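You operate a simulated robot arm through the tools that you are given. There is no shell and no other tool. Be economical: measure what you need, move in short steps, check, and stop when the job is done.

You run a simulated two-armed robot. Do the job below in one go: nothing can be reset, and whatever is moved stays where it is left.

JOB
Fetch the blue long element and set it in the carton. Then put the small white element on the shelf of the test bench away on the mat beside the count board. Then put the black sleeve on the bar end of the fitting bench away on the top of the spool table. Keep to this order. Set down upright: small white element.

Only the result counts: the job must be done as asked and must still hold three seconds after the hand-in. Knocking over, shifting, dropping, spilling or breaking anything else fails it.

ROBOT AND FRAMES
Two 7-joint arms with two-finger parallel grippers on one trunk, on a base that drives. Base frame: it is fixed to the floor where the robot stands at the start and does not move with it; the origin is under the middle of the robot, x ahead of it, y to its left, z up. Readings come in m, degrees, newtons and seconds.
The left shoulder is at the start at [0.05, 0.168, 0.982], the right one opposite. With the tool pointing down near the work surface each hand reaches from about 0.1 to 0.62 m from the robot's upright axis, wherever it stands, measured 20 degrees to its own side. Places, roughly: black sleeve [3.5, -2.75, 1]; blue long element (4x4x8 cm) [0.5, 0.1, 0.5]; carton [1, 3.75, 1]; mat beside the count board (17x18 cm) [3.88, 6.4, 0.8]; top of the spool table [8.7, 1, 0.9]. Payload 1.57 kg a hand.
The TCP of each hand is the grasp point between the finger pads, 0.03 m short of the fingertips. In the tool frame z runs along the fingers and y along their closing line. Largest opening 0.08 m; finger width 0.017, thickness 0.012; the body of the gripper, 0.04 by 0.082 m, starts 0.08 m behind the TCP.
Orientation is that of the tool frame in the base frame, as a unit quaternion [w, x, y, z]. With the fingers straight down and closing along the base's y, the tool's x points along the base's -x, its y along +y and its z along -z.

CONTROLS
- The arms move only by the tool apply_moves. It takes "left_motion", "right_motion" or both (then of equal length, played together; a hand with none holds still); each is a list of rows, each a list of 3 entries, a list of its own where there are three numbers: the shift along the base's x, y, z in cm, then the turn, a rotation vector about the base's x, y, z in degrees, then the gripper command, from -1 (shut) to 1 (fully open), values between in proportion. In form: [[[tx, ty, tz], [wx, wy, wz], grip], ...]. A call has 1 to 12 rows; each row is the pose to reach, as a shift and turn from the pose commanded when the call began. Each row takes 0.2 s and may step no farther than 0.05 m and 8.6 degrees from the row before; otherwise, or with a gripper value out of range, the whole call is refused. Where a pose cannot be reached the arm comes as near as it can. A force on the tool above 40 N (or 10 N above the force at the start of the call, whichever is more), or a blocked arm, ends the call early, and 0.2 s more pass. The fingers move at their own pace (about 0.045 m/s each) and stop on an object; they squeeze with about 31 N. The grip force told is the motor's: it shows also when the fingers shut on nothing. Time passes only in rows, and 0.2 s behind the last, so rows that repeat a pose let the fingers close. It gives the time, the measured TCP pose, the force on the tool (base axes), the opening and the grip force at its end, in the units of the frame above (readings bear some noise), with the torque about the TCP (base axes, N m) and any sound that the robot's microphone picked up.
- Cameras (640 x 400 px; columns grow to the right, rows downward): "scene" is now at [0.1015, 0.0015, 1.1575]; the picture's right is [0.12, -0.99, 0.00], its down [-0.85, -0.10, -0.51] and it looks along [0.51, 0.06, -0.86] (base axes); focal length 283 px, centre (320, 200). "left" rides on the left gripper at [0.072, 0.007, -0.122] in its tool frame; the picture's right is [-0.09, 1.00, 0.00], its down [-0.84, -0.08, -0.54] and it looks along [-0.54, -0.05, 0.84] (tool axes); focal length 238 px, centre (320, 200). "right" rides on the right gripper at [0.072, -0.007, -0.122] in its tool frame; the picture's right is [0.09, 1.00, 0.00], its down [-0.84, 0.08, -0.54] and it looks along [-0.54, 0.05, 0.84] (tool axes); focal length 238 px, centre (320, 200). There is no depth. A picture from a camera that has moved, and an enlarged one, comes with that camera's place and axes in the base frame and with its lens. The place of the scene camera against the robot may be out by one fixed shift of up to 0.012 m in any direction.
- get_image(camera): a new picture of that camera. It takes no simulated time.
- slide_trunk(by): slides the trunk up (or, below 0, down) by that many m; the arms and the scene camera ride with it, the base frame stays. It gives what a move gives, with no picture.
- steer(legs): drives the robot by 1 to 6 legs, each [ahead, left, turn to the left] in m, m and degrees, along the robot's own axes; the way and the turn of a leg run together, so that a leg with both is an arc; at most 1.5 m and 180 degrees a leg. The arms and the cameras ride along, it lands a little off, and it stops where it bumps. It gives what a move gives.
- aim_head(pan, tilt): turns the head with the scene camera to pan (to the left, within 80 degrees either way) and tilt (down, from -29 to 69), counted from straight ahead of the robot. It gives what a move gives.
- enlarge(camera, box): a new picture of the part [left, top, right, bottom] of that camera's present view, enlarged. It takes no simulated time.
- job_done(): hands the job in; it is judged then, once.

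Go step by step. Nothing tells you exact positions but the pictures and the camera data: compare them with the known pose of the tool, close in by small moves and look again before you grip or let go. The budget is 165 turns and 138 pictures, counting those below and the enlarged ones. Unless the task says otherwise, let go and move clear before handing in.

The tools are called after "Request:" as name(argument=value, ...) on one line, values as JSON. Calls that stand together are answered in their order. apply_moves: Moves the arms, as the interface text tells. Its arguments: {"type":"object","properties":{"left_motion":{"type":"array"},"right_motion":{"type":"array"}},"required":[]} The other tools are called the same way: slide_trunk (by) slides the trunk up or down; steer (legs) drives the base; aim_head (pan, tilt) turns the head that bears the scene camera; get_image (camera) takes a picture; enlarge (camera, box) takes an enlarged picture of a part of a camera's view; job_done () hands the job in.

At the start:

```text
t: 0.0
left_tool_pos: [0.3444, 0.2229, 0.7156]
left_ee_rot: [-0.001, 0.001, 1.0, 0.0]
left_force: [0.1, 0.4, -0.6]
left_ft_torque: [-0.02, -0.03, -0.01]
left_gripper_width: 0.0799
left_grasp_force: 0.1
right_tool_pos: [0.3407, -0.0671, 0.7708]
right_ee_rot: [0.0, 0.0, 1.0, 0.0]
right_force: [-0.1, 1.0, 0.5]
right_ft_torque: [0.0, 0.01, -0.03]
right_gripper_width: 0.0801
right_grasp_force: 0.0
trunk travel left (down, up): [-0.15, 0.293]
robot x, y, heading: [0.0038, 0.0007, -0.0]
head pan, tilt: [7.0, 59.3]
```

scene: 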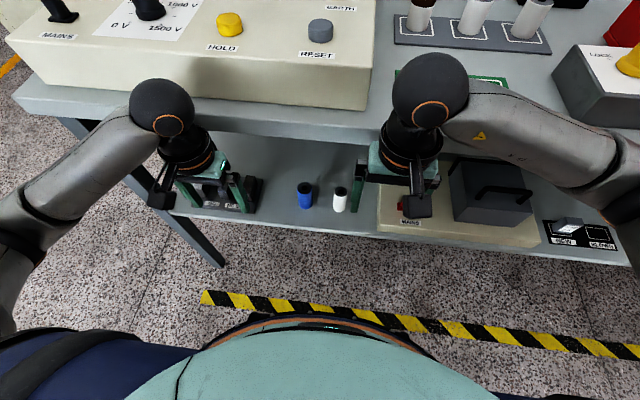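
right: 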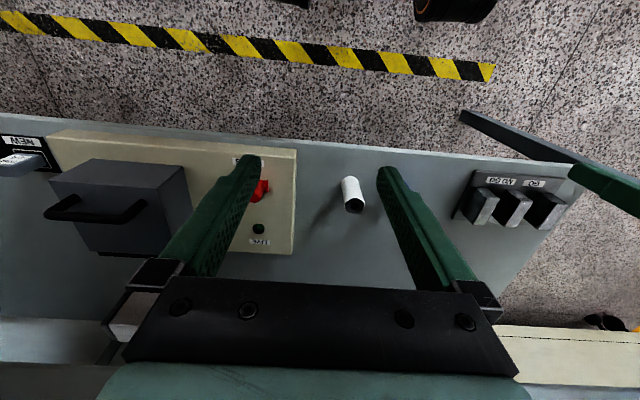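
left: 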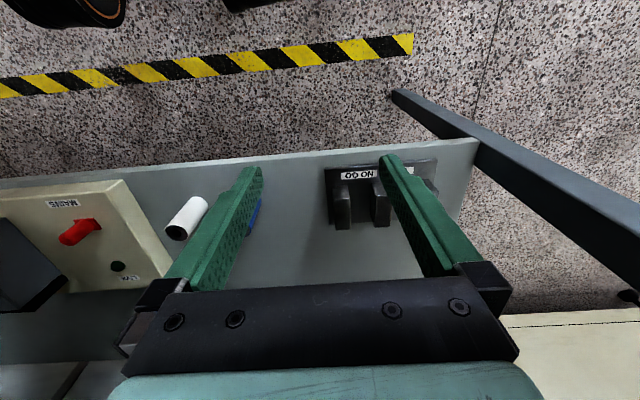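

The blue and white elements stand on the lower shelf near x≈0.5, with the bench top partly overhead. I'll look closer before planning the grasp.

Request:
enlarge(camera="scene", box=[160, 80, 480, 280])

Request:
aim_head(pan=0, tilt=30)

Request:
get_image(camera="scene")

```text
2.00 times, centred on (320, 180) of scene
camera zoom: at [0.1015, 0.0015, 1.1575], right [0.12, -0.99, 0.0], down [-0.85, -0.1, -0.51], along [0.51, 0.06, -0.86], focal length 567 px, centre (320, 240)
```

zoom: 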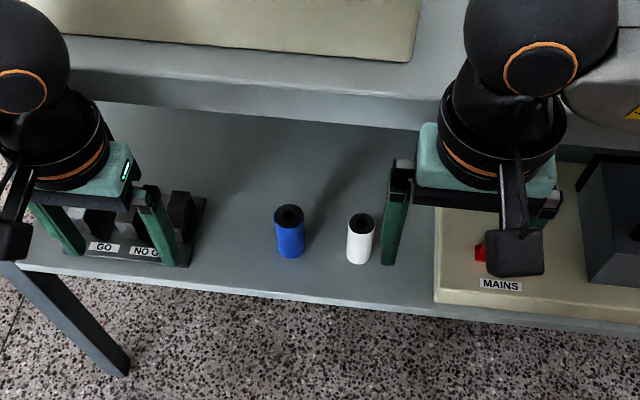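

```text
t: 0.9
left_tool_pos: [0.3448, 0.223, 0.7155]
left_ee_rot: [0.0, 0.001, 1.0, 0.0]
left_force: [-0.5, 0.5, -0.1]
left_ft_torque: [-0.01, 0.0, -0.01]
left_gripper_width: 0.08
left_grasp_force: 0.0
right_tool_pos: [0.3412, -0.0661, 0.7706]
right_ee_rot: [0.0, 0.0, 1.0, 0.0]
right_force: [0.4, 0.5, -0.5]
right_ft_torque: [0.0, 0.0, -0.01]
right_gripper_width: 0.0798
right_grasp_force: 0.0
trunk travel left (down, up): [-0.15, 0.293]
robot x, y, heading: [0.0033, -0.0007, 0.0]
head pan, tilt: [0.0, 30.0]
```

```text
133 pictures are left
camera scene: at [0.125, -0.0067, 1.1987], right [0.0, -1.0, 0.0], down [-0.5, 0.0, -0.87], along [0.87, 0.0, -0.5], focal length 283 px, centre (320, 200)
```

scene: 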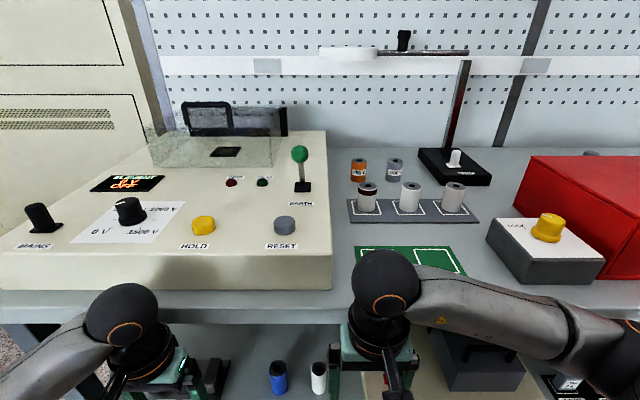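

Bench top's front edge is at about x≈0.44, z≈0.78, and the elements stand beneath it on a shelf at z≈0.46, so I need a tilted approach. I tilt the left hand 45° forward in front of the shelf and move the right hand aside.

Request:
apply_moves(left_motion=[[[-1, -2, -1], [0, -7.5, 0], 0.6], [[-1.5, -4, -2], [0, -15, 0], 0.6], [[-2, -6.5, -3], [0, -22.5, 0], 0.6], [[-2, -9, -4], [0, -30, 0], 0.6], [[-2, -11, -5.5], [0, -37.5, 0], 0.6], [[-2, -13.3, -7], [0, -45, 0], 0.6], [[-0.5, -13.3, -9.5], [0, -45, 0], 0.6], [[1, -13.3, -11], [0, -45, 0], 0.6]], right_motion=[[[0, -2, 0], [0, 0, 0], 1], [[0, -4, 0], [0, 0, 0], 1], [[0, -6, 0], [0, 0, 0], 1], [[0, -8, 0], [0, 0, 0], 1], [[0, -10, 0], [0, 0, 0], 1], [[0, -10, 0], [0, 0, 0], 1], [[0, -10, 0], [0, 0, 0], 1], [[0, -10, 0], [0, 0, 0], 1]])

Request:
aim_head(pan=7, tilt=59)

Request:
get_image(camera="scene")

Request:
get_image(camera="left")

```text
t: 2.5
left_tool_pos: [0.3794, 0.1265, 0.6663]
left_ee_rot: [0.425, -0.059, 0.903, 0.019]
left_force: [-0.1, -0.6, 0.1]
left_ft_torque: [0.0, 0.02, 0.04]
left_gripper_width: 0.064
left_grasp_force: 0.0
right_tool_pos: [0.3417, -0.1669, 0.7709]
right_ee_rot: [0.0, 0.001, 1.0, 0.001]
right_force: [-0.1, -0.2, -0.1]
right_ft_torque: [0.0, -0.01, 0.0]
right_gripper_width: 0.0801
right_grasp_force: 0.1
trunk travel left (down, up): [-0.15, 0.293]
robot x, y, heading: [-0.0036, -0.004, 0.0]
head pan, tilt: [0.0, 30.0]
stopped in row 7 (left hand): the arm was blocked; the commanded pose is now the measured one
```

```text
t: 3.4
left_tool_pos: [0.3797, 0.1267, 0.6672]
left_ee_rot: [0.424, -0.057, 0.904, 0.017]
left_force: [-0.2, 0.0, 0.0]
left_ft_torque: [0.0, 0.01, 0.01]
left_gripper_width: 0.0638
left_grasp_force: 0.2
right_tool_pos: [0.3409, -0.166, 0.7706]
right_ee_rot: [0.0, 0.0, 1.0, -0.001]
right_force: [0.1, -0.6, 0.6]
right_ft_torque: [-0.04, -0.03, -0.01]
right_gripper_width: 0.0803
right_grasp_force: 0.0
trunk travel left (down, up): [-0.15, 0.293]
robot x, y, heading: [0.002, -0.0003, -0.1]
head pan, tilt: [7.0, 59.0]
```

```text
132 pictures are left
camera scene: at [0.102, 0.0016, 1.1579], right [0.12, -0.99, 0.0], down [-0.85, -0.1, -0.52], along [0.51, 0.06, -0.86], focal length 283 px, centre (320, 200)
```

scene: 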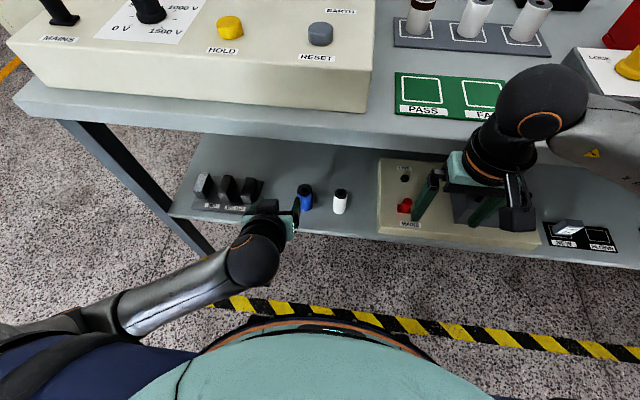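

```text
131 pictures are left
camera left: at [0.2396, 0.1152, 0.6905], right [-0.06, 1.0, 0.05], down [0.13, -0.05, 0.99], along [0.99, 0.07, -0.12], focal length 238 px, centre (320, 200)
```

left: 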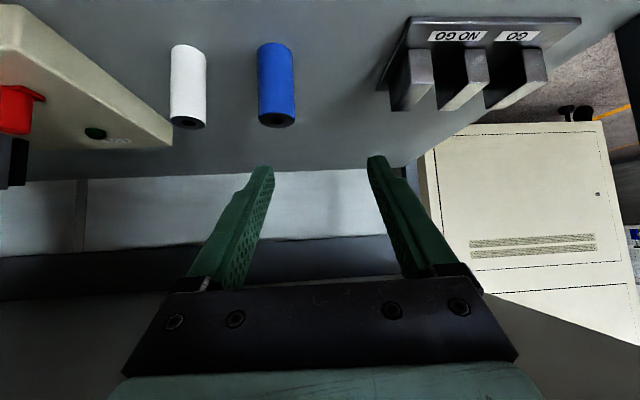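

The left arm is folded too tightly against the body. I back the base up 0.18 m so the arm can extend under the top.

Request:
steer(legs=[[-0.18, 0, 0]])

Request:
apply_moves(left_motion=[[[2, -1, -2], [0, 0, 0], 0.6], [[5, -2, -4], [0, 0, 0], 0.6], [[8, -3, -5], [0, 0, 0], 0.6], [[11, -3.7, -6], [0, 0, 0], 0.6], [[14, -3.7, -7], [0, 0, 0], 0.6], [[17, -3.7, -7.5], [0, 0, 0], 0.6]])

Request:
get_image(camera="left")

Request:
get_image(camera="scene")

```text
t: 4.9
left_tool_pos: [0.1985, 0.1274, 0.6681]
left_ee_rot: [0.424, -0.06, 0.904, 0.019]
left_force: [0.7, 0.1, 0.5]
left_ft_torque: [0.01, 0.0, 0.0]
left_gripper_width: 0.0638
left_grasp_force: 0.0
right_tool_pos: [0.1623, -0.165, 0.7719]
right_ee_rot: [0.0, -0.002, 1.0, 0.0]
right_force: [0.0, -0.8, -0.4]
right_ft_torque: [0.02, 0.03, -0.02]
right_gripper_width: 0.08
right_grasp_force: 0.1
trunk travel left (down, up): [-0.15, 0.293]
robot x, y, heading: [-0.1771, 0.0016, -0.0]
head pan, tilt: [7.0, 59.0]
```

```text
t: 6.3
left_tool_pos: [0.3702, 0.0916, 0.592]
left_ee_rot: [0.424, -0.059, 0.904, 0.019]
left_force: [0.6, -0.1, 0.4]
left_ft_torque: [0.0, 0.01, 0.0]
left_gripper_width: 0.064
left_grasp_force: 0.0
right_tool_pos: [0.1618, -0.1656, 0.7714]
right_ee_rot: [0.0, -0.002, 1.0, 0.001]
right_force: [0.2, -0.5, 1.3]
right_ft_torque: [-0.02, -0.01, 0.0]
right_gripper_width: 0.08
right_grasp_force: 0.0
trunk travel left (down, up): [-0.15, 0.293]
robot x, y, heading: [-0.1839, 0.0012, 0.2]
head pan, tilt: [7.0, 59.0]
```

```text
130 pictures are left
camera left: at [0.2294, 0.0797, 0.6159], right [-0.06, 1.0, 0.05], down [0.13, -0.05, 0.99], along [0.99, 0.07, -0.12], focal length 238 px, centre (320, 200)
```

left: 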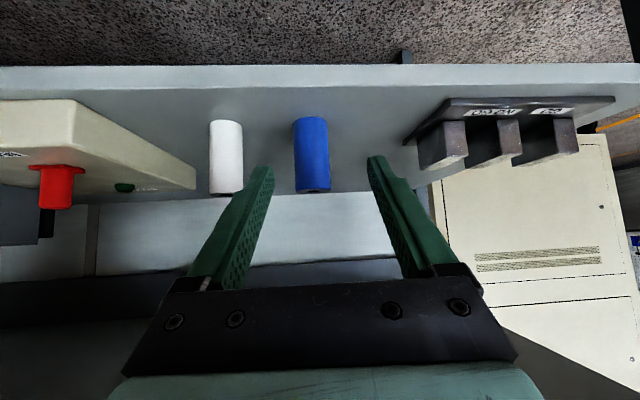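

```text
129 pictures are left
camera scene: at [-0.0784, 0.0017, 1.1578], right [0.13, -0.99, 0.0], down [-0.85, -0.11, -0.52], along [0.51, 0.06, -0.86], focal length 283 px, centre (320, 200)
```

scene: 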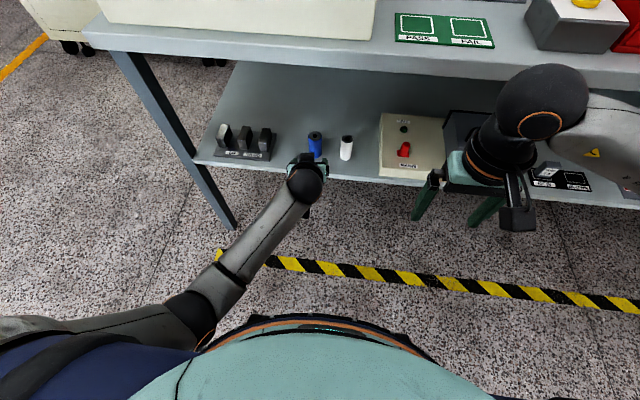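

The gripper camera puts the blue element at about (0.483, 0.090), spanning z 0.495–0.572. I advance to straddle it.

Request:
apply_moves(left_motion=[[[2.5, 0, -1], [0, 0, 0], 0.65], [[5, -0.1, -2.2], [0, 0, 0], 0.65], [[7.5, -0.1, -3.5], [0, 0, 0], 0.65], [[9.5, -0.2, -4.5], [0, 0, 0], 0.65]])

Request:
get_image(camera="left")

Request:
get_image(camera="scene")

```text
t: 7.0
left_tool_pos: [0.3926, 0.137, 0.5294]
left_ee_rot: [0.404, -0.05, 0.912, 0.056]
left_force: [-14.4, -0.9, 17.9]
left_ft_torque: [-0.55, 0.07, -0.57]
left_gripper_width: 0.0634
left_grasp_force: 0.0
right_tool_pos: [0.161, -0.1656, 0.7703]
right_ee_rot: [0.001, -0.002, 1.0, 0.0]
right_force: [-0.4, -0.1, -0.3]
right_ft_torque: [0.0, 0.02, 0.01]
right_gripper_width: 0.0802
right_grasp_force: 0.0
trunk travel left (down, up): [-0.15, 0.293]
robot x, y, heading: [-0.1776, -0.0041, 0.5]
head pan, tilt: [7.0, 59.0]
stopped in row 3 (left hand): the force on the tool passed its limit at 81 N (the readings are from after the stop); the commanded pose is now the measured one
```

```text
128 pictures are left
camera left: at [0.2527, 0.1207, 0.5574], right [-0.08, 0.99, 0.13], down [0.17, -0.11, 0.98], along [0.98, 0.1, -0.16], focal length 238 px, centre (320, 200)
```

left: 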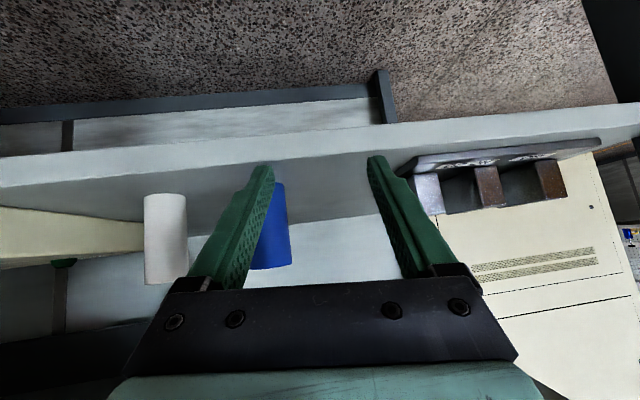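

```text
127 pictures are left
camera scene: at [-0.0805, 0.0014, 1.1584], right [0.13, -0.99, 0.0], down [-0.85, -0.11, -0.52], along [0.51, 0.07, -0.86], focal length 283 px, centre (320, 200)
```

scene: 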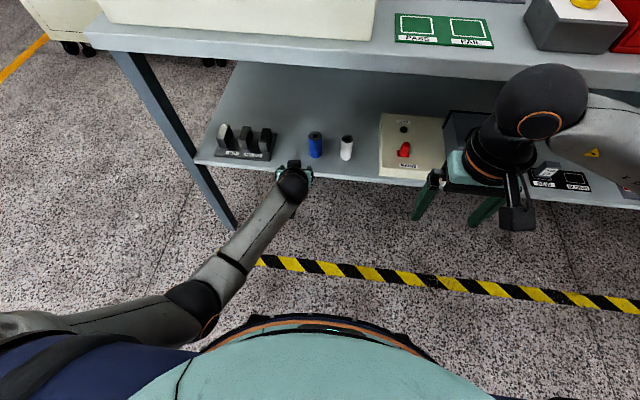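

The hand wandered off sideways and touched the shelf edge, apparently from a cramped arm posture; the objects haven't moved. I'll retreat, straighten the tilt, and shift the base right so the left arm reaches more naturally.

Request:
apply_moves(left_motion=[[[-2, 0, 2], [0, 0, 0], 0.65], [[-5, 0, 4.5], [-1, 1, -2], 0.65], [[-8, 0, 7], [-2, 2, -4], 0.65], [[-10, 0, 9], [-3.7, 2.75, -7.8], 0.65], [[-10, 0, 9], [-3.7, 2.75, -7.8], 0.65]])

Request:
steer(legs=[[0, -0.12, 0]])

Request:
get_image(camera="scene")

```text
t: 8.2
left_tool_pos: [0.2885, 0.1361, 0.614]
left_ee_rot: [0.379, 0.001, 0.925, -0.001]
left_force: [0.2, 0.9, 0.1]
left_ft_torque: [0.02, 0.0, -0.03]
left_gripper_width: 0.066
left_grasp_force: 0.1
right_tool_pos: [0.161, -0.1648, 0.7696]
right_ee_rot: [-0.001, -0.002, 1.0, 0.0]
right_force: [-0.1, 0.7, -0.7]
right_ft_torque: [0.02, 0.0, -0.04]
right_gripper_width: 0.08
right_grasp_force: 0.2
trunk travel left (down, up): [-0.15, 0.293]
robot x, y, heading: [-0.1835, 0.0004, 0.5]
head pan, tilt: [7.0, 59.0]
```

```text
t: 9.9
left_tool_pos: [0.2909, 0.0175, 0.6158]
left_ee_rot: [0.381, -0.001, 0.925, 0.0]
left_force: [0.5, -0.2, -1.2]
left_ft_torque: [-0.01, -0.02, -0.03]
left_gripper_width: 0.0658
left_grasp_force: 0.1
right_tool_pos: [0.1628, -0.2853, 0.7705]
right_ee_rot: [0.0, -0.003, 1.0, 0.0]
right_force: [0.2, 0.7, -0.6]
right_ft_torque: [-0.03, 0.04, -0.01]
right_gripper_width: 0.0799
right_grasp_force: 0.0
trunk travel left (down, up): [-0.15, 0.293]
robot x, y, heading: [-0.1815, -0.1209, 0.3]
head pan, tilt: [7.0, 59.0]
```

```text
126 pictures are left
camera scene: at [-0.0778, -0.119, 1.1578], right [0.13, -0.99, 0.0], down [-0.85, -0.11, -0.52], along [0.51, 0.07, -0.86], focal length 283 px, centre (320, 200)
```

scene: 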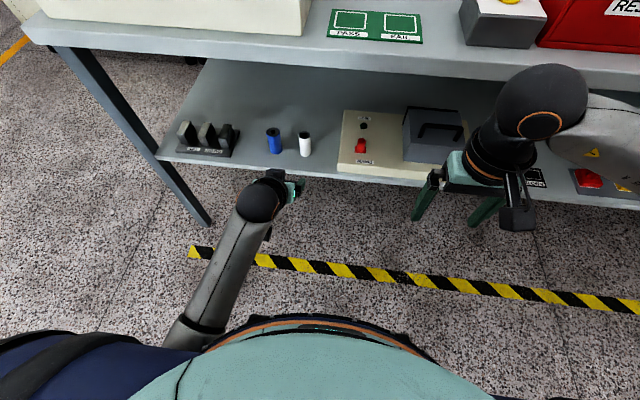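

Posture is clean now. I move the hand left in line with the blue element and check.

Request:
apply_moves(left_motion=[[[0, 2.5, 0], [0, 0, 0], 0.7], [[0, 5, 0], [0, 0, 0], 0.7], [[1, 7.3, 0], [0, 0, 0], 0.7], [[4, 7.3, -0.5], [0, 0, 0], 0.7], [[7, 7.3, -1], [0, 0, 0], 0.7], [[9, 7.3, -1], [0, 0, 0], 0.7]])

Request:
get_image(camera="left")

Request:
get_image(camera="scene")

```text
t: 11.3
left_tool_pos: [0.3807, 0.0884, 0.6052]
left_ee_rot: [0.38, -0.001, 0.925, 0.0]
left_force: [-1.1, 0.5, 0.0]
left_ft_torque: [0.02, -0.02, -0.01]
left_gripper_width: 0.068
left_grasp_force: 0.1
right_tool_pos: [0.1631, -0.2856, 0.7701]
right_ee_rot: [0.0, -0.003, 1.0, 0.0]
right_force: [-0.1, -0.1, 1.2]
right_ft_torque: [0.03, 0.0, 0.02]
right_gripper_width: 0.0801
right_grasp_force: 0.1
trunk travel left (down, up): [-0.15, 0.293]
robot x, y, heading: [-0.1793, -0.1249, 0.4]
head pan, tilt: [7.0, 59.0]
```

```text
125 pictures are left
camera left: at [0.2432, 0.0934, 0.6424], right [0.06, 1.0, 0.07], down [0.21, -0.08, 0.97], along [0.97, -0.05, -0.22], focal length 238 px, centre (320, 200)
```

left: 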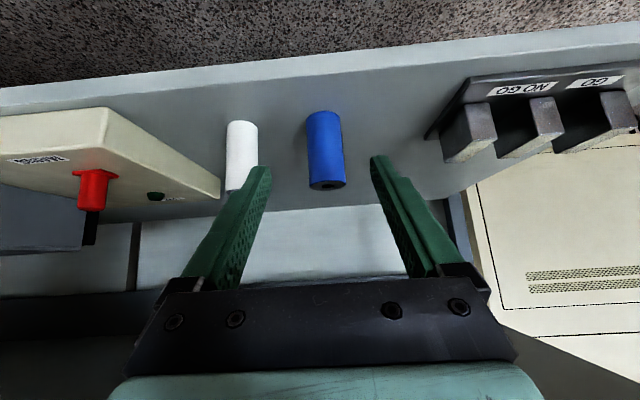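

```text
124 pictures are left
camera scene: at [-0.0778, -0.119, 1.1578], right [0.13, -0.99, 0.0], down [-0.85, -0.11, -0.52], along [0.51, 0.07, -0.86], focal length 283 px, centre (320, 200)
```

scene: 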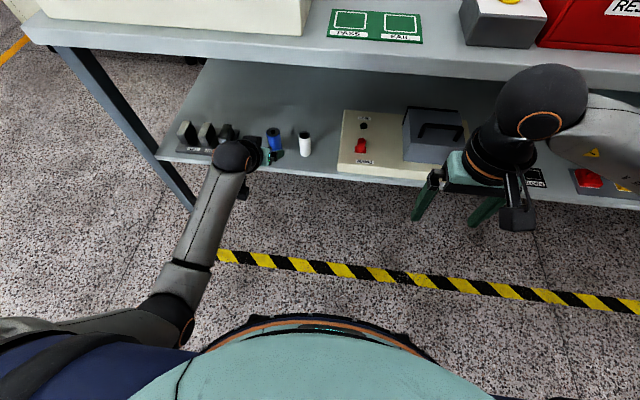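

Blue's top is at about (0.49, 0.090, 0.568), well centred. I advance in small steps to straddle it.

Request:
apply_moves(left_motion=[[[2, 0, -0.8], [0, 0, 0], 0.7], [[4, 0.1, -1.6], [0, 0, 0], 0.7], [[6, 0.1, -2.6], [0, 0, 0], 0.7]])

Request:
get_image(camera="left")

```text
t: 12.1
left_tool_pos: [0.4403, 0.0901, 0.5785]
left_ee_rot: [0.38, -0.001, 0.925, 0.001]
left_force: [0.2, -0.1, -0.9]
left_ft_torque: [-0.01, -0.01, -0.05]
left_gripper_width: 0.0678
left_grasp_force: 0.1
right_tool_pos: [0.1628, -0.2853, 0.771]
right_ee_rot: [0.0, -0.004, 1.0, 0.0]
right_force: [-0.5, -0.1, 0.5]
right_ft_torque: [-0.02, 0.01, -0.04]
right_gripper_width: 0.0799
right_grasp_force: 0.1
trunk travel left (down, up): [-0.15, 0.293]
robot x, y, heading: [-0.1785, -0.1207, 0.5]
head pan, tilt: [7.0, 59.0]
```

```text
123 pictures are left
camera left: at [0.3027, 0.0953, 0.6158], right [0.06, 1.0, 0.07], down [0.21, -0.08, 0.97], along [0.97, -0.05, -0.22], focal length 238 px, centre (320, 200)
```

left: 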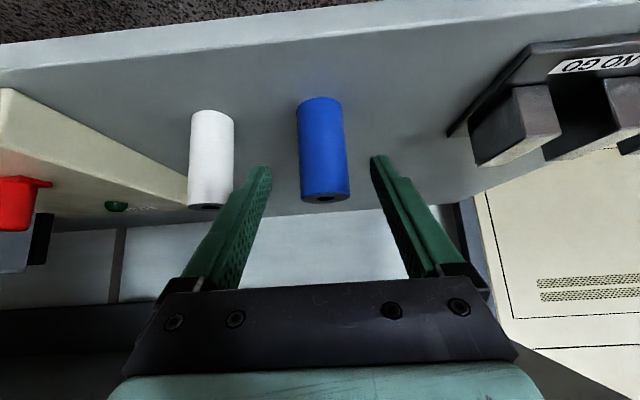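

Aligned. I advance the last 5 cm and close.

Request:
apply_moves(left_motion=[[[2, 0, -1.2], [0, 0, 0], 0.7], [[4, 0, -2.4], [0, 0, 0], 0.7], [[5.2, 0, -3.3], [0, 0, 0], 0.7], [[5.2, 0, -3.3], [0, 0, 0], 0.7], [[5.2, 0, -3.3], [0, 0, 0], -1], [[5.2, 0, -3.3], [0, 0, 0], -1], [[5.2, 0, -3.3], [0, 0, 0], -1], [[5.2, 0, -3.3], [0, 0, 0], -1]])

Request:
get_image(camera="left")

```text
t: 13.9
left_tool_pos: [0.4932, 0.0901, 0.546]
left_ee_rot: [0.379, -0.002, 0.925, 0.0]
left_force: [0.3, -1.9, 0.1]
left_ft_torque: [-0.22, -0.09, -0.05]
left_gripper_width: 0.0359
left_grasp_force: 30.6
right_tool_pos: [0.1628, -0.2849, 0.7709]
right_ee_rot: [-0.001, -0.003, 1.0, -0.001]
right_force: [-1.0, 0.3, 0.3]
right_ft_torque: [0.0, 0.01, 0.0]
right_gripper_width: 0.08
right_grasp_force: 0.1
trunk travel left (down, up): [-0.15, 0.293]
robot x, y, heading: [-0.18, -0.1198, 0.1]
head pan, tilt: [7.0, 59.0]
```

```text
122 pictures are left
camera left: at [0.3564, 0.0952, 0.5821], right [0.06, 1.0, 0.07], down [0.22, -0.08, 0.97], along [0.97, -0.05, -0.22], focal length 238 px, centre (320, 200)
```

left: 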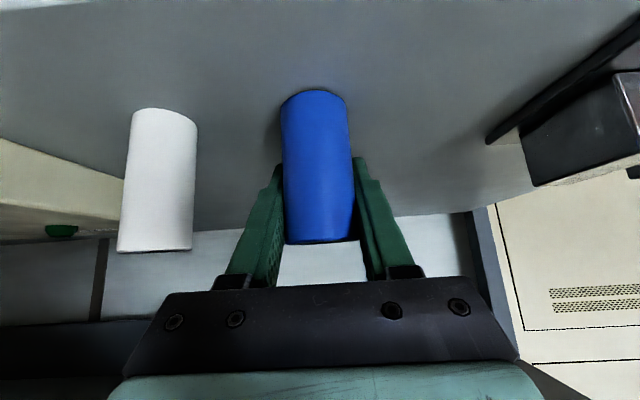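

Gripped (0.036 m). Lift a little, draw back out from under the top, and then back up.

Request:
apply_moves(left_motion=[[[0, 0, 1.5], [0, 0, 0], -1], [[0, 0, 3], [0, 0, 0], -1], [[-3, 0, 4], [0, 0, 0], -1], [[-6.5, 0, 5], [0, 0, 0], -1], [[-10, 0, 6], [0, 0, 0], -1], [[-13.5, 0, 7], [0, 0, 0], -1], [[-17, 0, 8], [0, 0, 0], -1]])

Request:
steer(legs=[[-0.25, 0, 0]])

Request:
aim_head(pan=0, tilt=25)

Request:
get_image(camera="scene")

Request:
aim_head(pan=75, tilt=15)

Request:
get_image(camera="scene")

```text
t: 15.5
left_tool_pos: [0.3228, 0.0897, 0.6244]
left_ee_rot: [0.379, -0.002, 0.925, 0.001]
left_force: [-0.4, 0.6, 0.1]
left_ft_torque: [0.03, -0.03, 0.01]
left_gripper_width: 0.0367
left_grasp_force: 31.4
right_tool_pos: [0.1626, -0.2853, 0.7703]
right_ee_rot: [0.001, -0.003, 1.0, -0.001]
right_force: [0.7, -0.6, -1.2]
right_ft_torque: [-0.04, -0.02, 0.05]
right_gripper_width: 0.0796
right_grasp_force: 0.0
trunk travel left (down, up): [-0.15, 0.293]
robot x, y, heading: [-0.1815, -0.1243, 0.1]
head pan, tilt: [7.0, 59.0]
```

```text
t: 17.3
left_tool_pos: [0.076, 0.0892, 0.6243]
left_ee_rot: [0.381, -0.002, 0.925, 0.0]
left_force: [-0.3, 0.2, -1.7]
left_ft_torque: [-0.01, -0.02, 0.0]
left_gripper_width: 0.0367
left_grasp_force: 31.2
right_tool_pos: [-0.0844, -0.287, 0.7707]
right_ee_rot: [0.0, -0.004, 1.0, 0.0]
right_force: [0.1, 0.0, 0.3]
right_ft_torque: [-0.01, -0.04, -0.01]
right_gripper_width: 0.0797
right_grasp_force: 0.0
trunk travel left (down, up): [-0.15, 0.293]
robot x, y, heading: [-0.427, -0.1253, 0.6]
head pan, tilt: [7.0, 59.0]
```

```text
t: 18.3
left_tool_pos: [0.0768, 0.0893, 0.6222]
left_ee_rot: [0.379, -0.002, 0.925, 0.001]
left_force: [-0.4, -0.7, -1.4]
left_ft_torque: [-0.03, -0.04, 0.02]
left_gripper_width: 0.0367
left_grasp_force: 30.6
right_tool_pos: [-0.0829, -0.2867, 0.7701]
right_ee_rot: [0.0, -0.004, 1.0, 0.0]
right_force: [-0.3, 0.2, -0.1]
right_ft_torque: [-0.04, 0.0, -0.01]
right_gripper_width: 0.0801
right_grasp_force: 0.1
trunk travel left (down, up): [-0.15, 0.293]
robot x, y, heading: [-0.4242, -0.1232, 0.6]
head pan, tilt: [0.0, 25.0]
```

```text
121 pictures are left
camera scene: at [-0.299, -0.1285, 1.2067], right [0.01, -1.0, 0.0], down [-0.42, 0.0, -0.91], along [0.91, 0.01, -0.42], focal length 283 px, centre (320, 200)
```

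scene: 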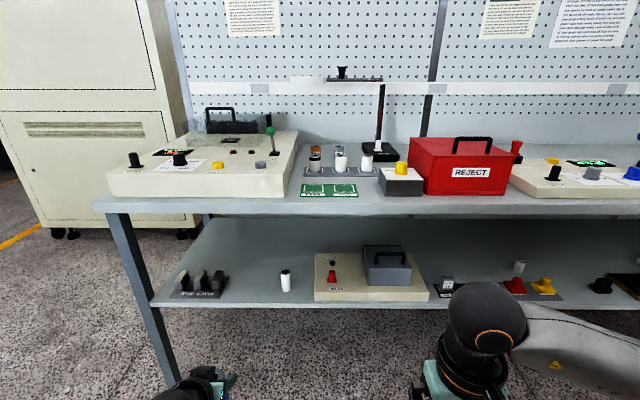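

```text
t: 19.8
left_tool_pos: [0.0765, 0.0895, 0.6244]
left_ee_rot: [0.38, -0.001, 0.925, 0.001]
left_force: [0.0, 0.1, -1.3]
left_ft_torque: [0.02, 0.01, 0.01]
left_gripper_width: 0.0366
left_grasp_force: 30.9
right_tool_pos: [-0.0834, -0.2865, 0.7706]
right_ee_rot: [0.0, -0.004, 1.0, 0.0]
right_force: [0.9, -0.4, -0.4]
right_ft_torque: [0.0, 0.01, -0.01]
right_gripper_width: 0.0802
right_grasp_force: 0.0
trunk travel left (down, up): [-0.15, 0.293]
robot x, y, heading: [-0.4266, -0.1215, 0.5]
head pan, tilt: [75.0, 15.0]
```

```text
120 pictures are left
camera scene: at [-0.3675, -0.0388, 1.223], right [0.97, -0.25, 0.0], down [-0.07, -0.25, -0.97], along [0.24, 0.93, -0.26], focal length 283 px, centre (320, 200)
```

scene: 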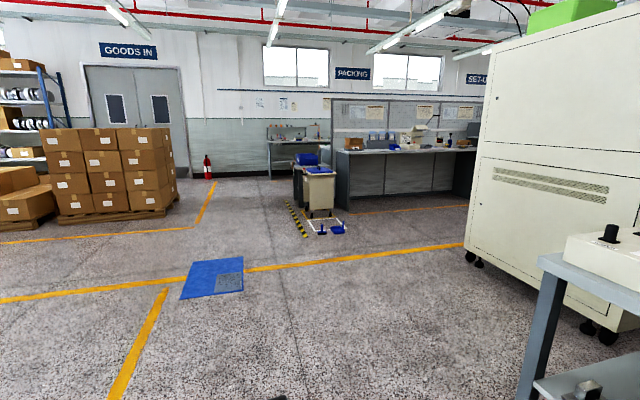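

Blue in hand. The packing bench (carton at about [1, 3.75]) lies past the big cabinet; I turn left and drive toward it, then look.

Request:
steer(legs=[[0, 0, 90], [1.3, 0, 0], [0.65, -0.75, 0]])

Request:
aim_head(pan=-20, tilt=20)

Request:
get_image(camera="scene")

```text
t: 36.9
left_tool_pos: [0.1404, 2.3519, 0.6239]
left_ee_rot: [0.271, -0.647, 0.661, 0.266]
left_force: [0.3, -0.1, 0.0]
left_ft_torque: [0.0, -0.04, 0.02]
left_gripper_width: 0.037
left_grasp_force: 31.5
right_tool_pos: [0.5123, 2.1835, 0.7697]
right_ee_rot: [-0.001, -0.702, 0.713, 0.0]
right_force: [-0.6, -0.3, -0.2]
right_ft_torque: [0.01, 0.0, 0.01]
right_gripper_width: 0.0799
right_grasp_force: 0.0
trunk travel left (down, up): [-0.15, 0.293]
robot x, y, heading: [0.3403, 1.8482, 89.2]
head pan, tilt: [75.0, 15.0]
```

```text
t: 38.6
left_tool_pos: [0.1409, 2.3516, 0.625]
left_ee_rot: [0.271, -0.648, 0.661, 0.265]
left_force: [-0.1, 0.3, -1.6]
left_ft_torque: [0.03, -0.01, 0.01]
left_gripper_width: 0.0366
left_grasp_force: 31.3
right_tool_pos: [0.5124, 2.1826, 0.7707]
right_ee_rot: [0.0, -0.701, 0.713, 0.0]
right_force: [0.4, -1.2, 0.0]
right_ft_torque: [0.03, -0.01, 0.01]
right_gripper_width: 0.0797
right_grasp_force: 0.1
trunk travel left (down, up): [-0.15, 0.293]
robot x, y, heading: [0.3375, 1.8472, 89.0]
head pan, tilt: [-20.0, 20.0]
```

```text
119 pictures are left
camera scene: at [0.3689, 1.9651, 1.2148], right [0.93, -0.36, 0.0], down [-0.12, -0.32, -0.94], along [0.34, 0.88, -0.34], focal length 283 px, centre (320, 200)
```

scene: 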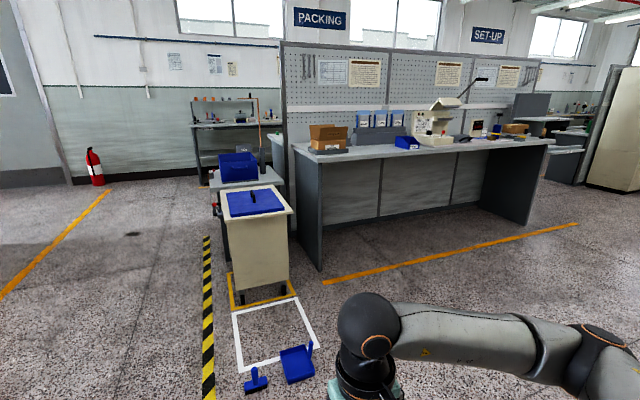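

The carton sits on the left end of the packing bench, at about (1.1, 3.75). I drive diagonally to its front, keeping clear of the dustpan, and raise the trunk.

Request:
steer(legs=[[0.65, -0.9, 0.8]])

Request:
slide_trunk(by=0.25)

Request:
aim_head(pan=10, tilt=30)

Request:
get_image(camera="scene")

```text
t: 47.0
left_tool_pos: [1.0417, 3.0121, 0.6243]
left_ee_rot: [-0.267, 0.657, -0.652, -0.27]
left_force: [0.1, -0.2, -0.8]
left_ft_torque: [0.0, 0.0, 0.02]
left_gripper_width: 0.0363
left_grasp_force: 31.0
right_tool_pos: [1.417, 2.8553, 0.7704]
right_ee_rot: [0.0, 0.711, -0.703, 0.0]
right_force: [-0.4, 0.4, -0.9]
right_ft_torque: [-0.03, 0.03, 0.04]
right_gripper_width: 0.0799
right_grasp_force: 0.0
trunk travel left (down, up): [-0.15, 0.293]
robot x, y, heading: [1.2563, 2.5092, 90.7]
head pan, tilt: [-20.0, 20.0]
```

```text
t: 49.5
left_tool_pos: [1.0418, 3.0121, 0.8736]
left_ee_rot: [-0.268, 0.657, -0.651, -0.269]
left_force: [0.8, 0.3, -1.5]
left_ft_torque: [0.02, 0.01, -0.03]
left_gripper_width: 0.0369
left_grasp_force: 31.5
right_tool_pos: [1.4164, 2.8551, 1.0204]
right_ee_rot: [0.001, 0.711, -0.703, 0.0]
right_force: [-0.1, -0.2, -0.4]
right_ft_torque: [0.06, 0.0, 0.0]
right_gripper_width: 0.0801
right_grasp_force: 0.2
trunk travel left (down, up): [-0.4, 0.043]
robot x, y, heading: [1.2548, 2.511, 90.6]
head pan, tilt: [-20.0, 20.0]
```

```text
t: 50.5
left_tool_pos: [1.0418, 3.013, 0.8737]
left_ee_rot: [-0.267, 0.657, -0.651, -0.27]
left_force: [0.8, 0.2, -1.1]
left_ft_torque: [0.0, -0.02, -0.03]
left_gripper_width: 0.0367
left_grasp_force: 30.6
right_tool_pos: [1.4182, 2.8545, 1.0202]
right_ee_rot: [0.0, 0.711, -0.703, 0.0]
right_force: [0.6, -0.7, 0.0]
right_ft_torque: [0.01, -0.01, -0.03]
right_gripper_width: 0.0801
right_grasp_force: 0.0
trunk travel left (down, up): [-0.4, 0.043]
robot x, y, heading: [1.2574, 2.5114, 90.7]
head pan, tilt: [10.0, 30.0]
```

```text
118 pictures are left
camera scene: at [1.2334, 2.6333, 1.4488], right [0.98, 0.19, 0.0], down [0.09, -0.49, -0.87], along [-0.16, 0.85, -0.5], focal length 283 px, centre (320, 200)
```

scene: 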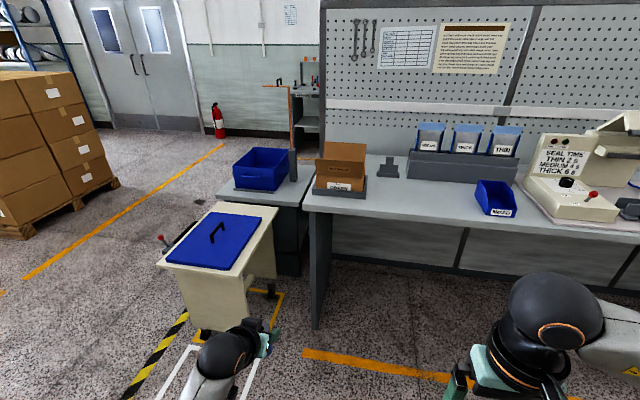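

Carton is in view with its flap standing at the back. I zoom in on it.

Request:
enlarge(camera="scene", box=[260, 120, 420, 220])

```text
4.00 times, centred on (340, 170) of scene
camera zoom: at [1.2334, 2.6333, 1.4488], right [0.98, 0.19, 0.0], down [0.09, -0.49, -0.87], along [-0.16, 0.85, -0.5], focal length 1133 px, centre (240, 320)
```

zoom: 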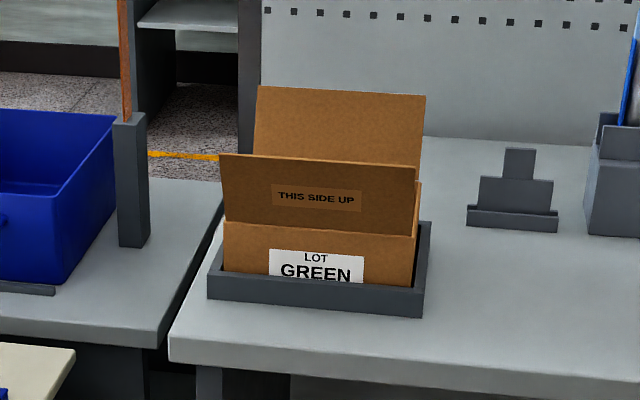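

The carton has raised front and back flaps, so I must enter from above. I raise the left hand and turn it vertical, then drive closer to look down.

Request:
apply_moves(left_motion=[[[0, -1, 4.5], [-7.5, 0, 0], -1], [[0, -2, 9], [-15, 0, 0], -1], [[0, -3, 13.5], [-22.5, 0, 0], -1], [[0, -4, 18], [-30, 0, 0], -1], [[0, -5, 22.5], [-37.5, -0.5, 0], -1], [[0, -5, 27], [-45, -0.5, 0], -1], [[0, -5, 31], [-45, -0.5, 0], -1], [[0, -5, 31], [-45, -0.5, 0], -1]])

Request:
steer(legs=[[0.4, -0.08, -0.7]])

Request:
aim_head(pan=20, tilt=40)

Request:
get_image(camera="scene")

Request:
get_image(camera="left")

```text
t: 52.3
left_tool_pos: [1.0419, 2.9864, 0.9864]
left_ee_rot: [-0.157, 0.692, -0.687, -0.16]
left_force: [0.0, 0.0, -1.6]
left_ft_torque: [0.04, -0.06, 0.03]
left_gripper_width: 0.0368
left_grasp_force: 31.3
left hand out of reach, approached as far as the arm can: row 3, 4, 5, 6, 7, 8
right_tool_pos: [1.4186, 2.8544, 1.0203]
right_ee_rot: [0.0, 0.712, -0.702, 0.0]
right_force: [0.1, 0.6, -0.3]
right_ft_torque: [-0.01, 0.02, -0.01]
right_gripper_width: 0.0799
right_grasp_force: 0.1
trunk travel left (down, up): [-0.4, 0.043]
robot x, y, heading: [1.2572, 2.5093, 90.6]
head pan, tilt: [10.0, 30.0]
```

```text
t: 54.8
left_tool_pos: [1.12, 3.3939, 0.9868]
left_ee_rot: [0.157, -0.689, 0.69, 0.16]
left_force: [-0.5, 0.6, -0.7]
left_ft_torque: [0.02, -0.01, 0.0]
left_gripper_width: 0.0366
left_grasp_force: 31.0
right_tool_pos: [1.4963, 3.2579, 1.021]
right_ee_rot: [0.0, 0.708, -0.706, 0.0]
right_force: [-0.6, 0.6, -0.2]
right_ft_torque: [0.0, 0.0, -0.01]
right_gripper_width: 0.0798
right_grasp_force: 0.1
trunk travel left (down, up): [-0.4, 0.043]
robot x, y, heading: [1.3292, 2.917, 90.5]
head pan, tilt: [10.0, 30.0]
```

```text
t: 55.5
left_tool_pos: [1.1204, 3.3933, 0.9866]
left_ee_rot: [0.157, -0.689, 0.689, 0.16]
left_force: [1.4, 0.4, -0.9]
left_ft_torque: [0.0, 0.0, 0.03]
left_gripper_width: 0.0365
left_grasp_force: 31.2
right_tool_pos: [1.4949, 3.2571, 1.0214]
right_ee_rot: [0.001, 0.708, -0.706, 0.0]
right_force: [0.1, -0.2, 0.6]
right_ft_torque: [-0.01, 0.0, 0.0]
right_gripper_width: 0.08
right_grasp_force: 0.0
trunk travel left (down, up): [-0.4, 0.043]
robot x, y, heading: [1.3307, 2.9156, 90.6]
head pan, tilt: [20.0, 40.0]
```

```text
116 pictures are left
camera scene: at [1.2963, 3.029, 1.4335], right [0.94, 0.35, 0.0], down [0.22, -0.6, -0.77], along [-0.26, 0.72, -0.64], focal length 283 px, centre (320, 200)
```

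scene: 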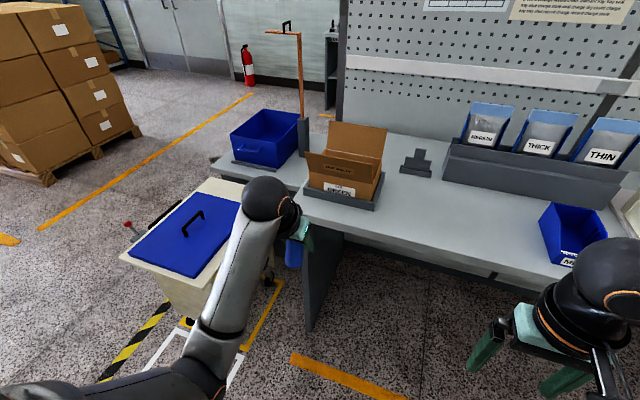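

```text
115 pictures are left
camera left: at [1.1138, 3.2741, 1.065], right [-1.0, 0.08, 0.04], down [0.08, 0.52, 0.85], along [0.05, 0.85, -0.52], focal length 238 px, centre (320, 200)
```

left: 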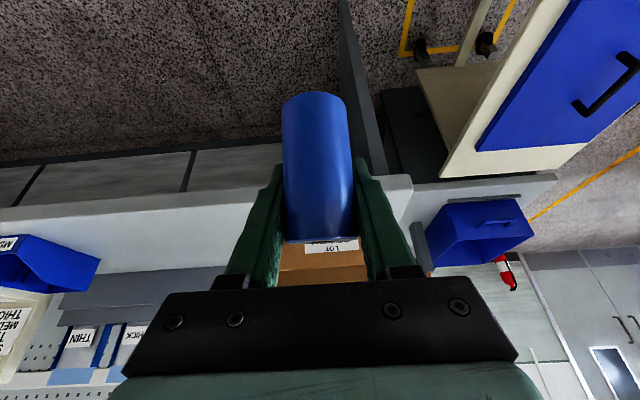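

The arm can't rise that high with the tool vertical in this posture. Let me inspect the carton's interior and flaps closely before choosing the approach.

Request:
enlarge(camera="scene", box=[280, 100, 440, 220])

```text
3.33 times, centred on (360, 160) of scene
camera zoom: at [1.2963, 3.029, 1.4335], right [0.94, 0.35, 0.0], down [0.22, -0.6, -0.77], along [-0.26, 0.72, -0.64], focal length 944 px, centre (187, 333)
```

zoom: 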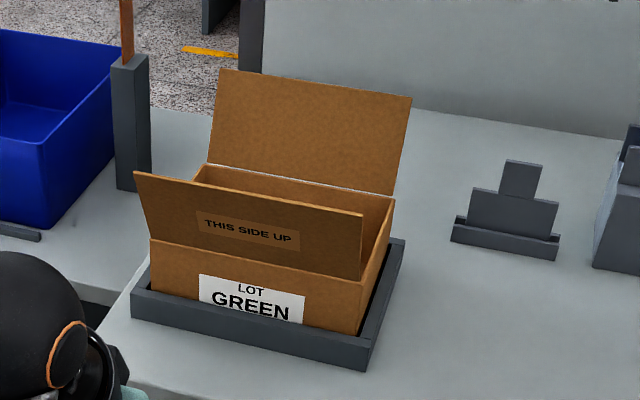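

Triangulating: carton walls top out at z≈0.935 (x 1.01–1.21, y 3.71–3.86), front flap rises to z≈1.03 at y≈3.665, sides are open; bench front edge ≈3.61. I raise the trunk fully and test how high the hand can go when extended.

Request:
slide_trunk(by=0.042)

Request:
apply_moves(left_motion=[[[0, 3, 1], [0, 0, 0], -1], [[0, 6, 3], [0, 0, 0], -1], [[0, 8, 6], [0, 0, 0], -1], [[0, 8, 9], [0, 0, 0], -1], [[0, 8, 11], [0, 0, 0], -1], [[0, 8, 11], [0, 0, 0], -1]])

Request:
get_image(camera="scene")

```text
t: 56.4
left_tool_pos: [1.1204, 3.3935, 1.0275]
left_ee_rot: [0.157, -0.689, 0.689, 0.159]
left_force: [0.8, -0.6, -0.8]
left_ft_torque: [-0.03, 0.0, -0.01]
left_gripper_width: 0.0366
left_grasp_force: 31.2
right_tool_pos: [1.4965, 3.2585, 1.0635]
right_ee_rot: [-0.001, 0.708, -0.706, 0.0]
right_force: [0.8, -0.1, 0.5]
right_ft_torque: [0.04, -0.01, 0.03]
right_gripper_width: 0.0798
right_grasp_force: 0.1
trunk travel left (down, up): [-0.442, 0.001]
robot x, y, heading: [1.3317, 2.915, 90.3]
head pan, tilt: [20.0, 40.0]
```

```text
t: 57.8
left_tool_pos: [1.1187, 3.4754, 1.1366]
left_ee_rot: [-0.156, 0.69, -0.688, -0.159]
left_force: [-0.3, -0.4, -1.1]
left_ft_torque: [0.02, -0.02, -0.03]
left_gripper_width: 0.0364
left_grasp_force: 30.7
right_tool_pos: [1.4963, 3.2566, 1.0623]
right_ee_rot: [0.0, 0.708, -0.706, 0.0]
right_force: [0.2, 0.5, 0.9]
right_ft_torque: [0.01, -0.02, -0.02]
right_gripper_width: 0.0799
right_grasp_force: 0.1
trunk travel left (down, up): [-0.442, 0.001]
robot x, y, heading: [1.3367, 2.9172, 90.3]
head pan, tilt: [20.0, 40.0]
```

```text
113 pictures are left
camera scene: at [1.296, 3.029, 1.4754], right [0.94, 0.35, 0.0], down [0.22, -0.6, -0.77], along [-0.26, 0.72, -0.64], focal length 283 px, centre (320, 200)
```

scene: 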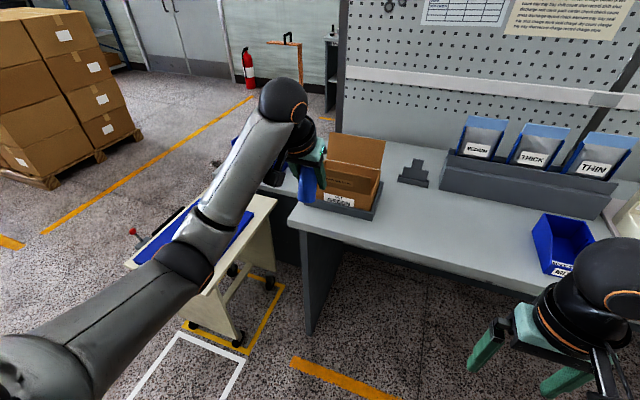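

The hand now rises to 1.137. I reduce the tilt a little, then drive ahead so it hangs above the carton.

Request:
apply_moves(left_motion=[[[0, 0, 0.5], [-6, 0, 0], -1], [[0, 0, 1], [-12, 0, 0], -1], [[0, 0, 1], [-12, 0, 0], -1]])

Request:
get_image(camera="left")

```text
t: 58.6
left_tool_pos: [1.119, 3.4739, 1.1464]
left_ee_rot: [-0.083, 0.702, -0.702, -0.086]
left_force: [0.3, -0.3, -1.6]
left_ft_torque: [0.01, -0.02, -0.02]
left_gripper_width: 0.0367
left_grasp_force: 31.3
right_tool_pos: [1.4954, 3.257, 1.0621]
right_ee_rot: [0.0, 0.708, -0.706, 0.0]
right_force: [0.3, -0.9, -0.3]
right_ft_torque: [-0.02, -0.02, -0.03]
right_gripper_width: 0.0798
right_grasp_force: 0.1
trunk travel left (down, up): [-0.442, 0.001]
robot x, y, heading: [1.3316, 2.916, 90.3]
head pan, tilt: [20.0, 40.0]
```

```text
112 pictures are left
camera left: at [1.113, 3.3739, 1.2498], right [-1.0, 0.09, 0.03], down [0.08, 0.68, 0.73], along [0.05, 0.72, -0.69], focal length 238 px, centre (320, 200)
```

left: 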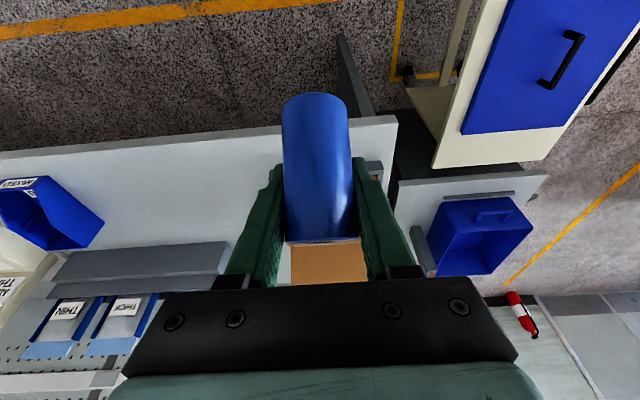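

Clear. Drive ahead 0.30 m.

Request:
steer(legs=[[0.29, 0.01, -0.3]])

Request:
get_image(camera="scene")

Request:
get_image(camera="left")

```text
t: 60.6
left_tool_pos: [1.1125, 3.7639, 1.148]
left_ee_rot: [0.084, -0.699, 0.705, 0.087]
left_force: [-0.3, 0.1, -0.1]
left_ft_torque: [-0.01, 0.0, -0.01]
left_gripper_width: 0.0367
left_grasp_force: 30.6
right_tool_pos: [1.4882, 3.5462, 1.0631]
right_ee_rot: [0.0, -0.706, 0.708, 0.0]
right_force: [-0.2, -0.3, 0.2]
right_ft_torque: [-0.02, 0.01, 0.03]
right_gripper_width: 0.0802
right_grasp_force: 0.0
trunk travel left (down, up): [-0.442, 0.001]
robot x, y, heading: [1.3237, 3.2048, 90.1]
head pan, tilt: [20.0, 40.0]
```

```text
111 pictures are left
camera scene: at [1.2864, 3.3191, 1.4753], right [0.94, 0.34, 0.0], down [0.22, -0.6, -0.77], along [-0.26, 0.72, -0.64], focal length 283 px, centre (320, 200)
```

scene: 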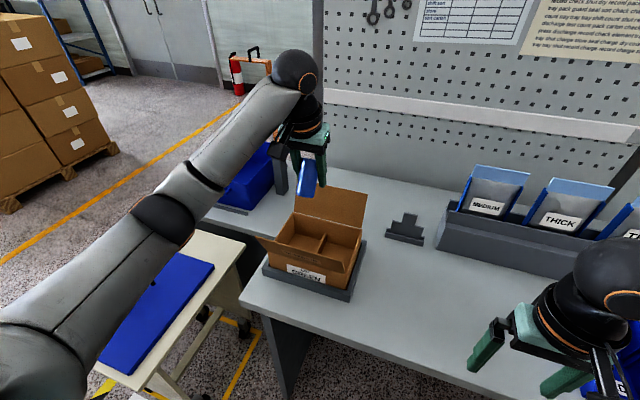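

```text
110 pictures are left
camera left: at [1.1052, 3.6648, 1.2494], right [-1.0, 0.09, 0.03], down [0.08, 0.68, 0.73], along [0.05, 0.72, -0.69], focal length 238 px, centre (320, 200)
```

left: 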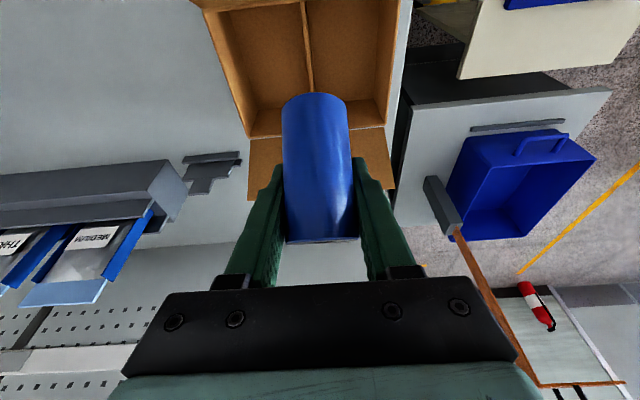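

I see the carton has a central divider at x≈1.12, so I'll use the right-hand compartment (centre ≈1.167, 3.79). I move above it and lower partway.

Request:
apply_moves(left_motion=[[[2.5, 2.5, 0], [0, 0, 0], -1], [[5.3, 4.6, 0], [0, 0, 0], -1], [[5.3, 4.6, -4], [0, 0, 0], -1], [[5.3, 4.6, -8], [0, 0, 0], -1], [[5.3, 4.6, -11], [0, 0, 0], -1]])

Request:
get_image(camera="scene")

Request:
get_image(camera="left")

```text
t: 61.8
left_tool_pos: [1.1651, 3.8104, 1.0386]
left_ee_rot: [0.084, -0.7, 0.703, 0.087]
left_force: [1.0, 0.6, -1.1]
left_ft_torque: [0.0, 0.01, 0.02]
left_gripper_width: 0.0366
left_grasp_force: 31.0
right_tool_pos: [1.4887, 3.5455, 1.0626]
right_ee_rot: [0.0, -0.706, 0.708, 0.0]
right_force: [-0.6, -0.8, -0.1]
right_ft_torque: [0.06, 0.02, -0.03]
right_gripper_width: 0.0802
right_grasp_force: 0.0
trunk travel left (down, up): [-0.442, 0.001]
robot x, y, heading: [1.3222, 3.2025, 90.1]
head pan, tilt: [20.0, 40.0]
```

```text
109 pictures are left
camera scene: at [1.2862, 3.3186, 1.4754], right [0.94, 0.34, 0.0], down [0.22, -0.6, -0.77], along [-0.26, 0.72, -0.64], focal length 283 px, centre (320, 200)
```

scene: 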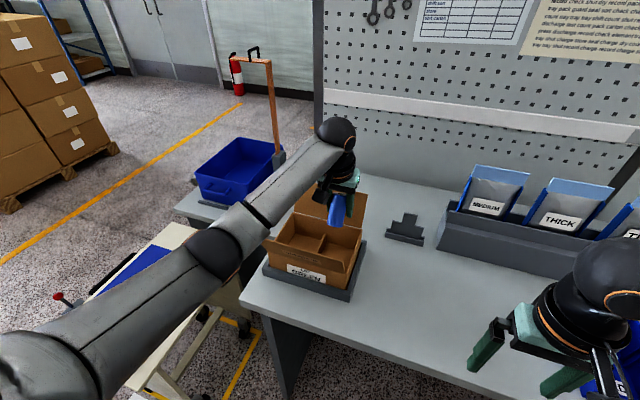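

```text
108 pictures are left
camera left: at [1.1572, 3.7104, 1.1403], right [-1.0, 0.09, 0.03], down [0.08, 0.68, 0.73], along [0.05, 0.73, -0.69], focal length 238 px, centre (320, 200)
```

left: 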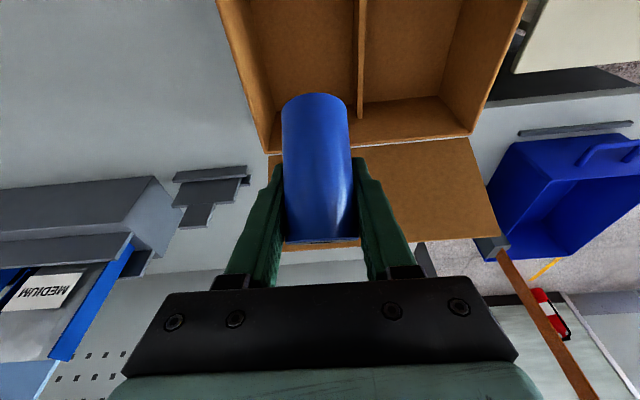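

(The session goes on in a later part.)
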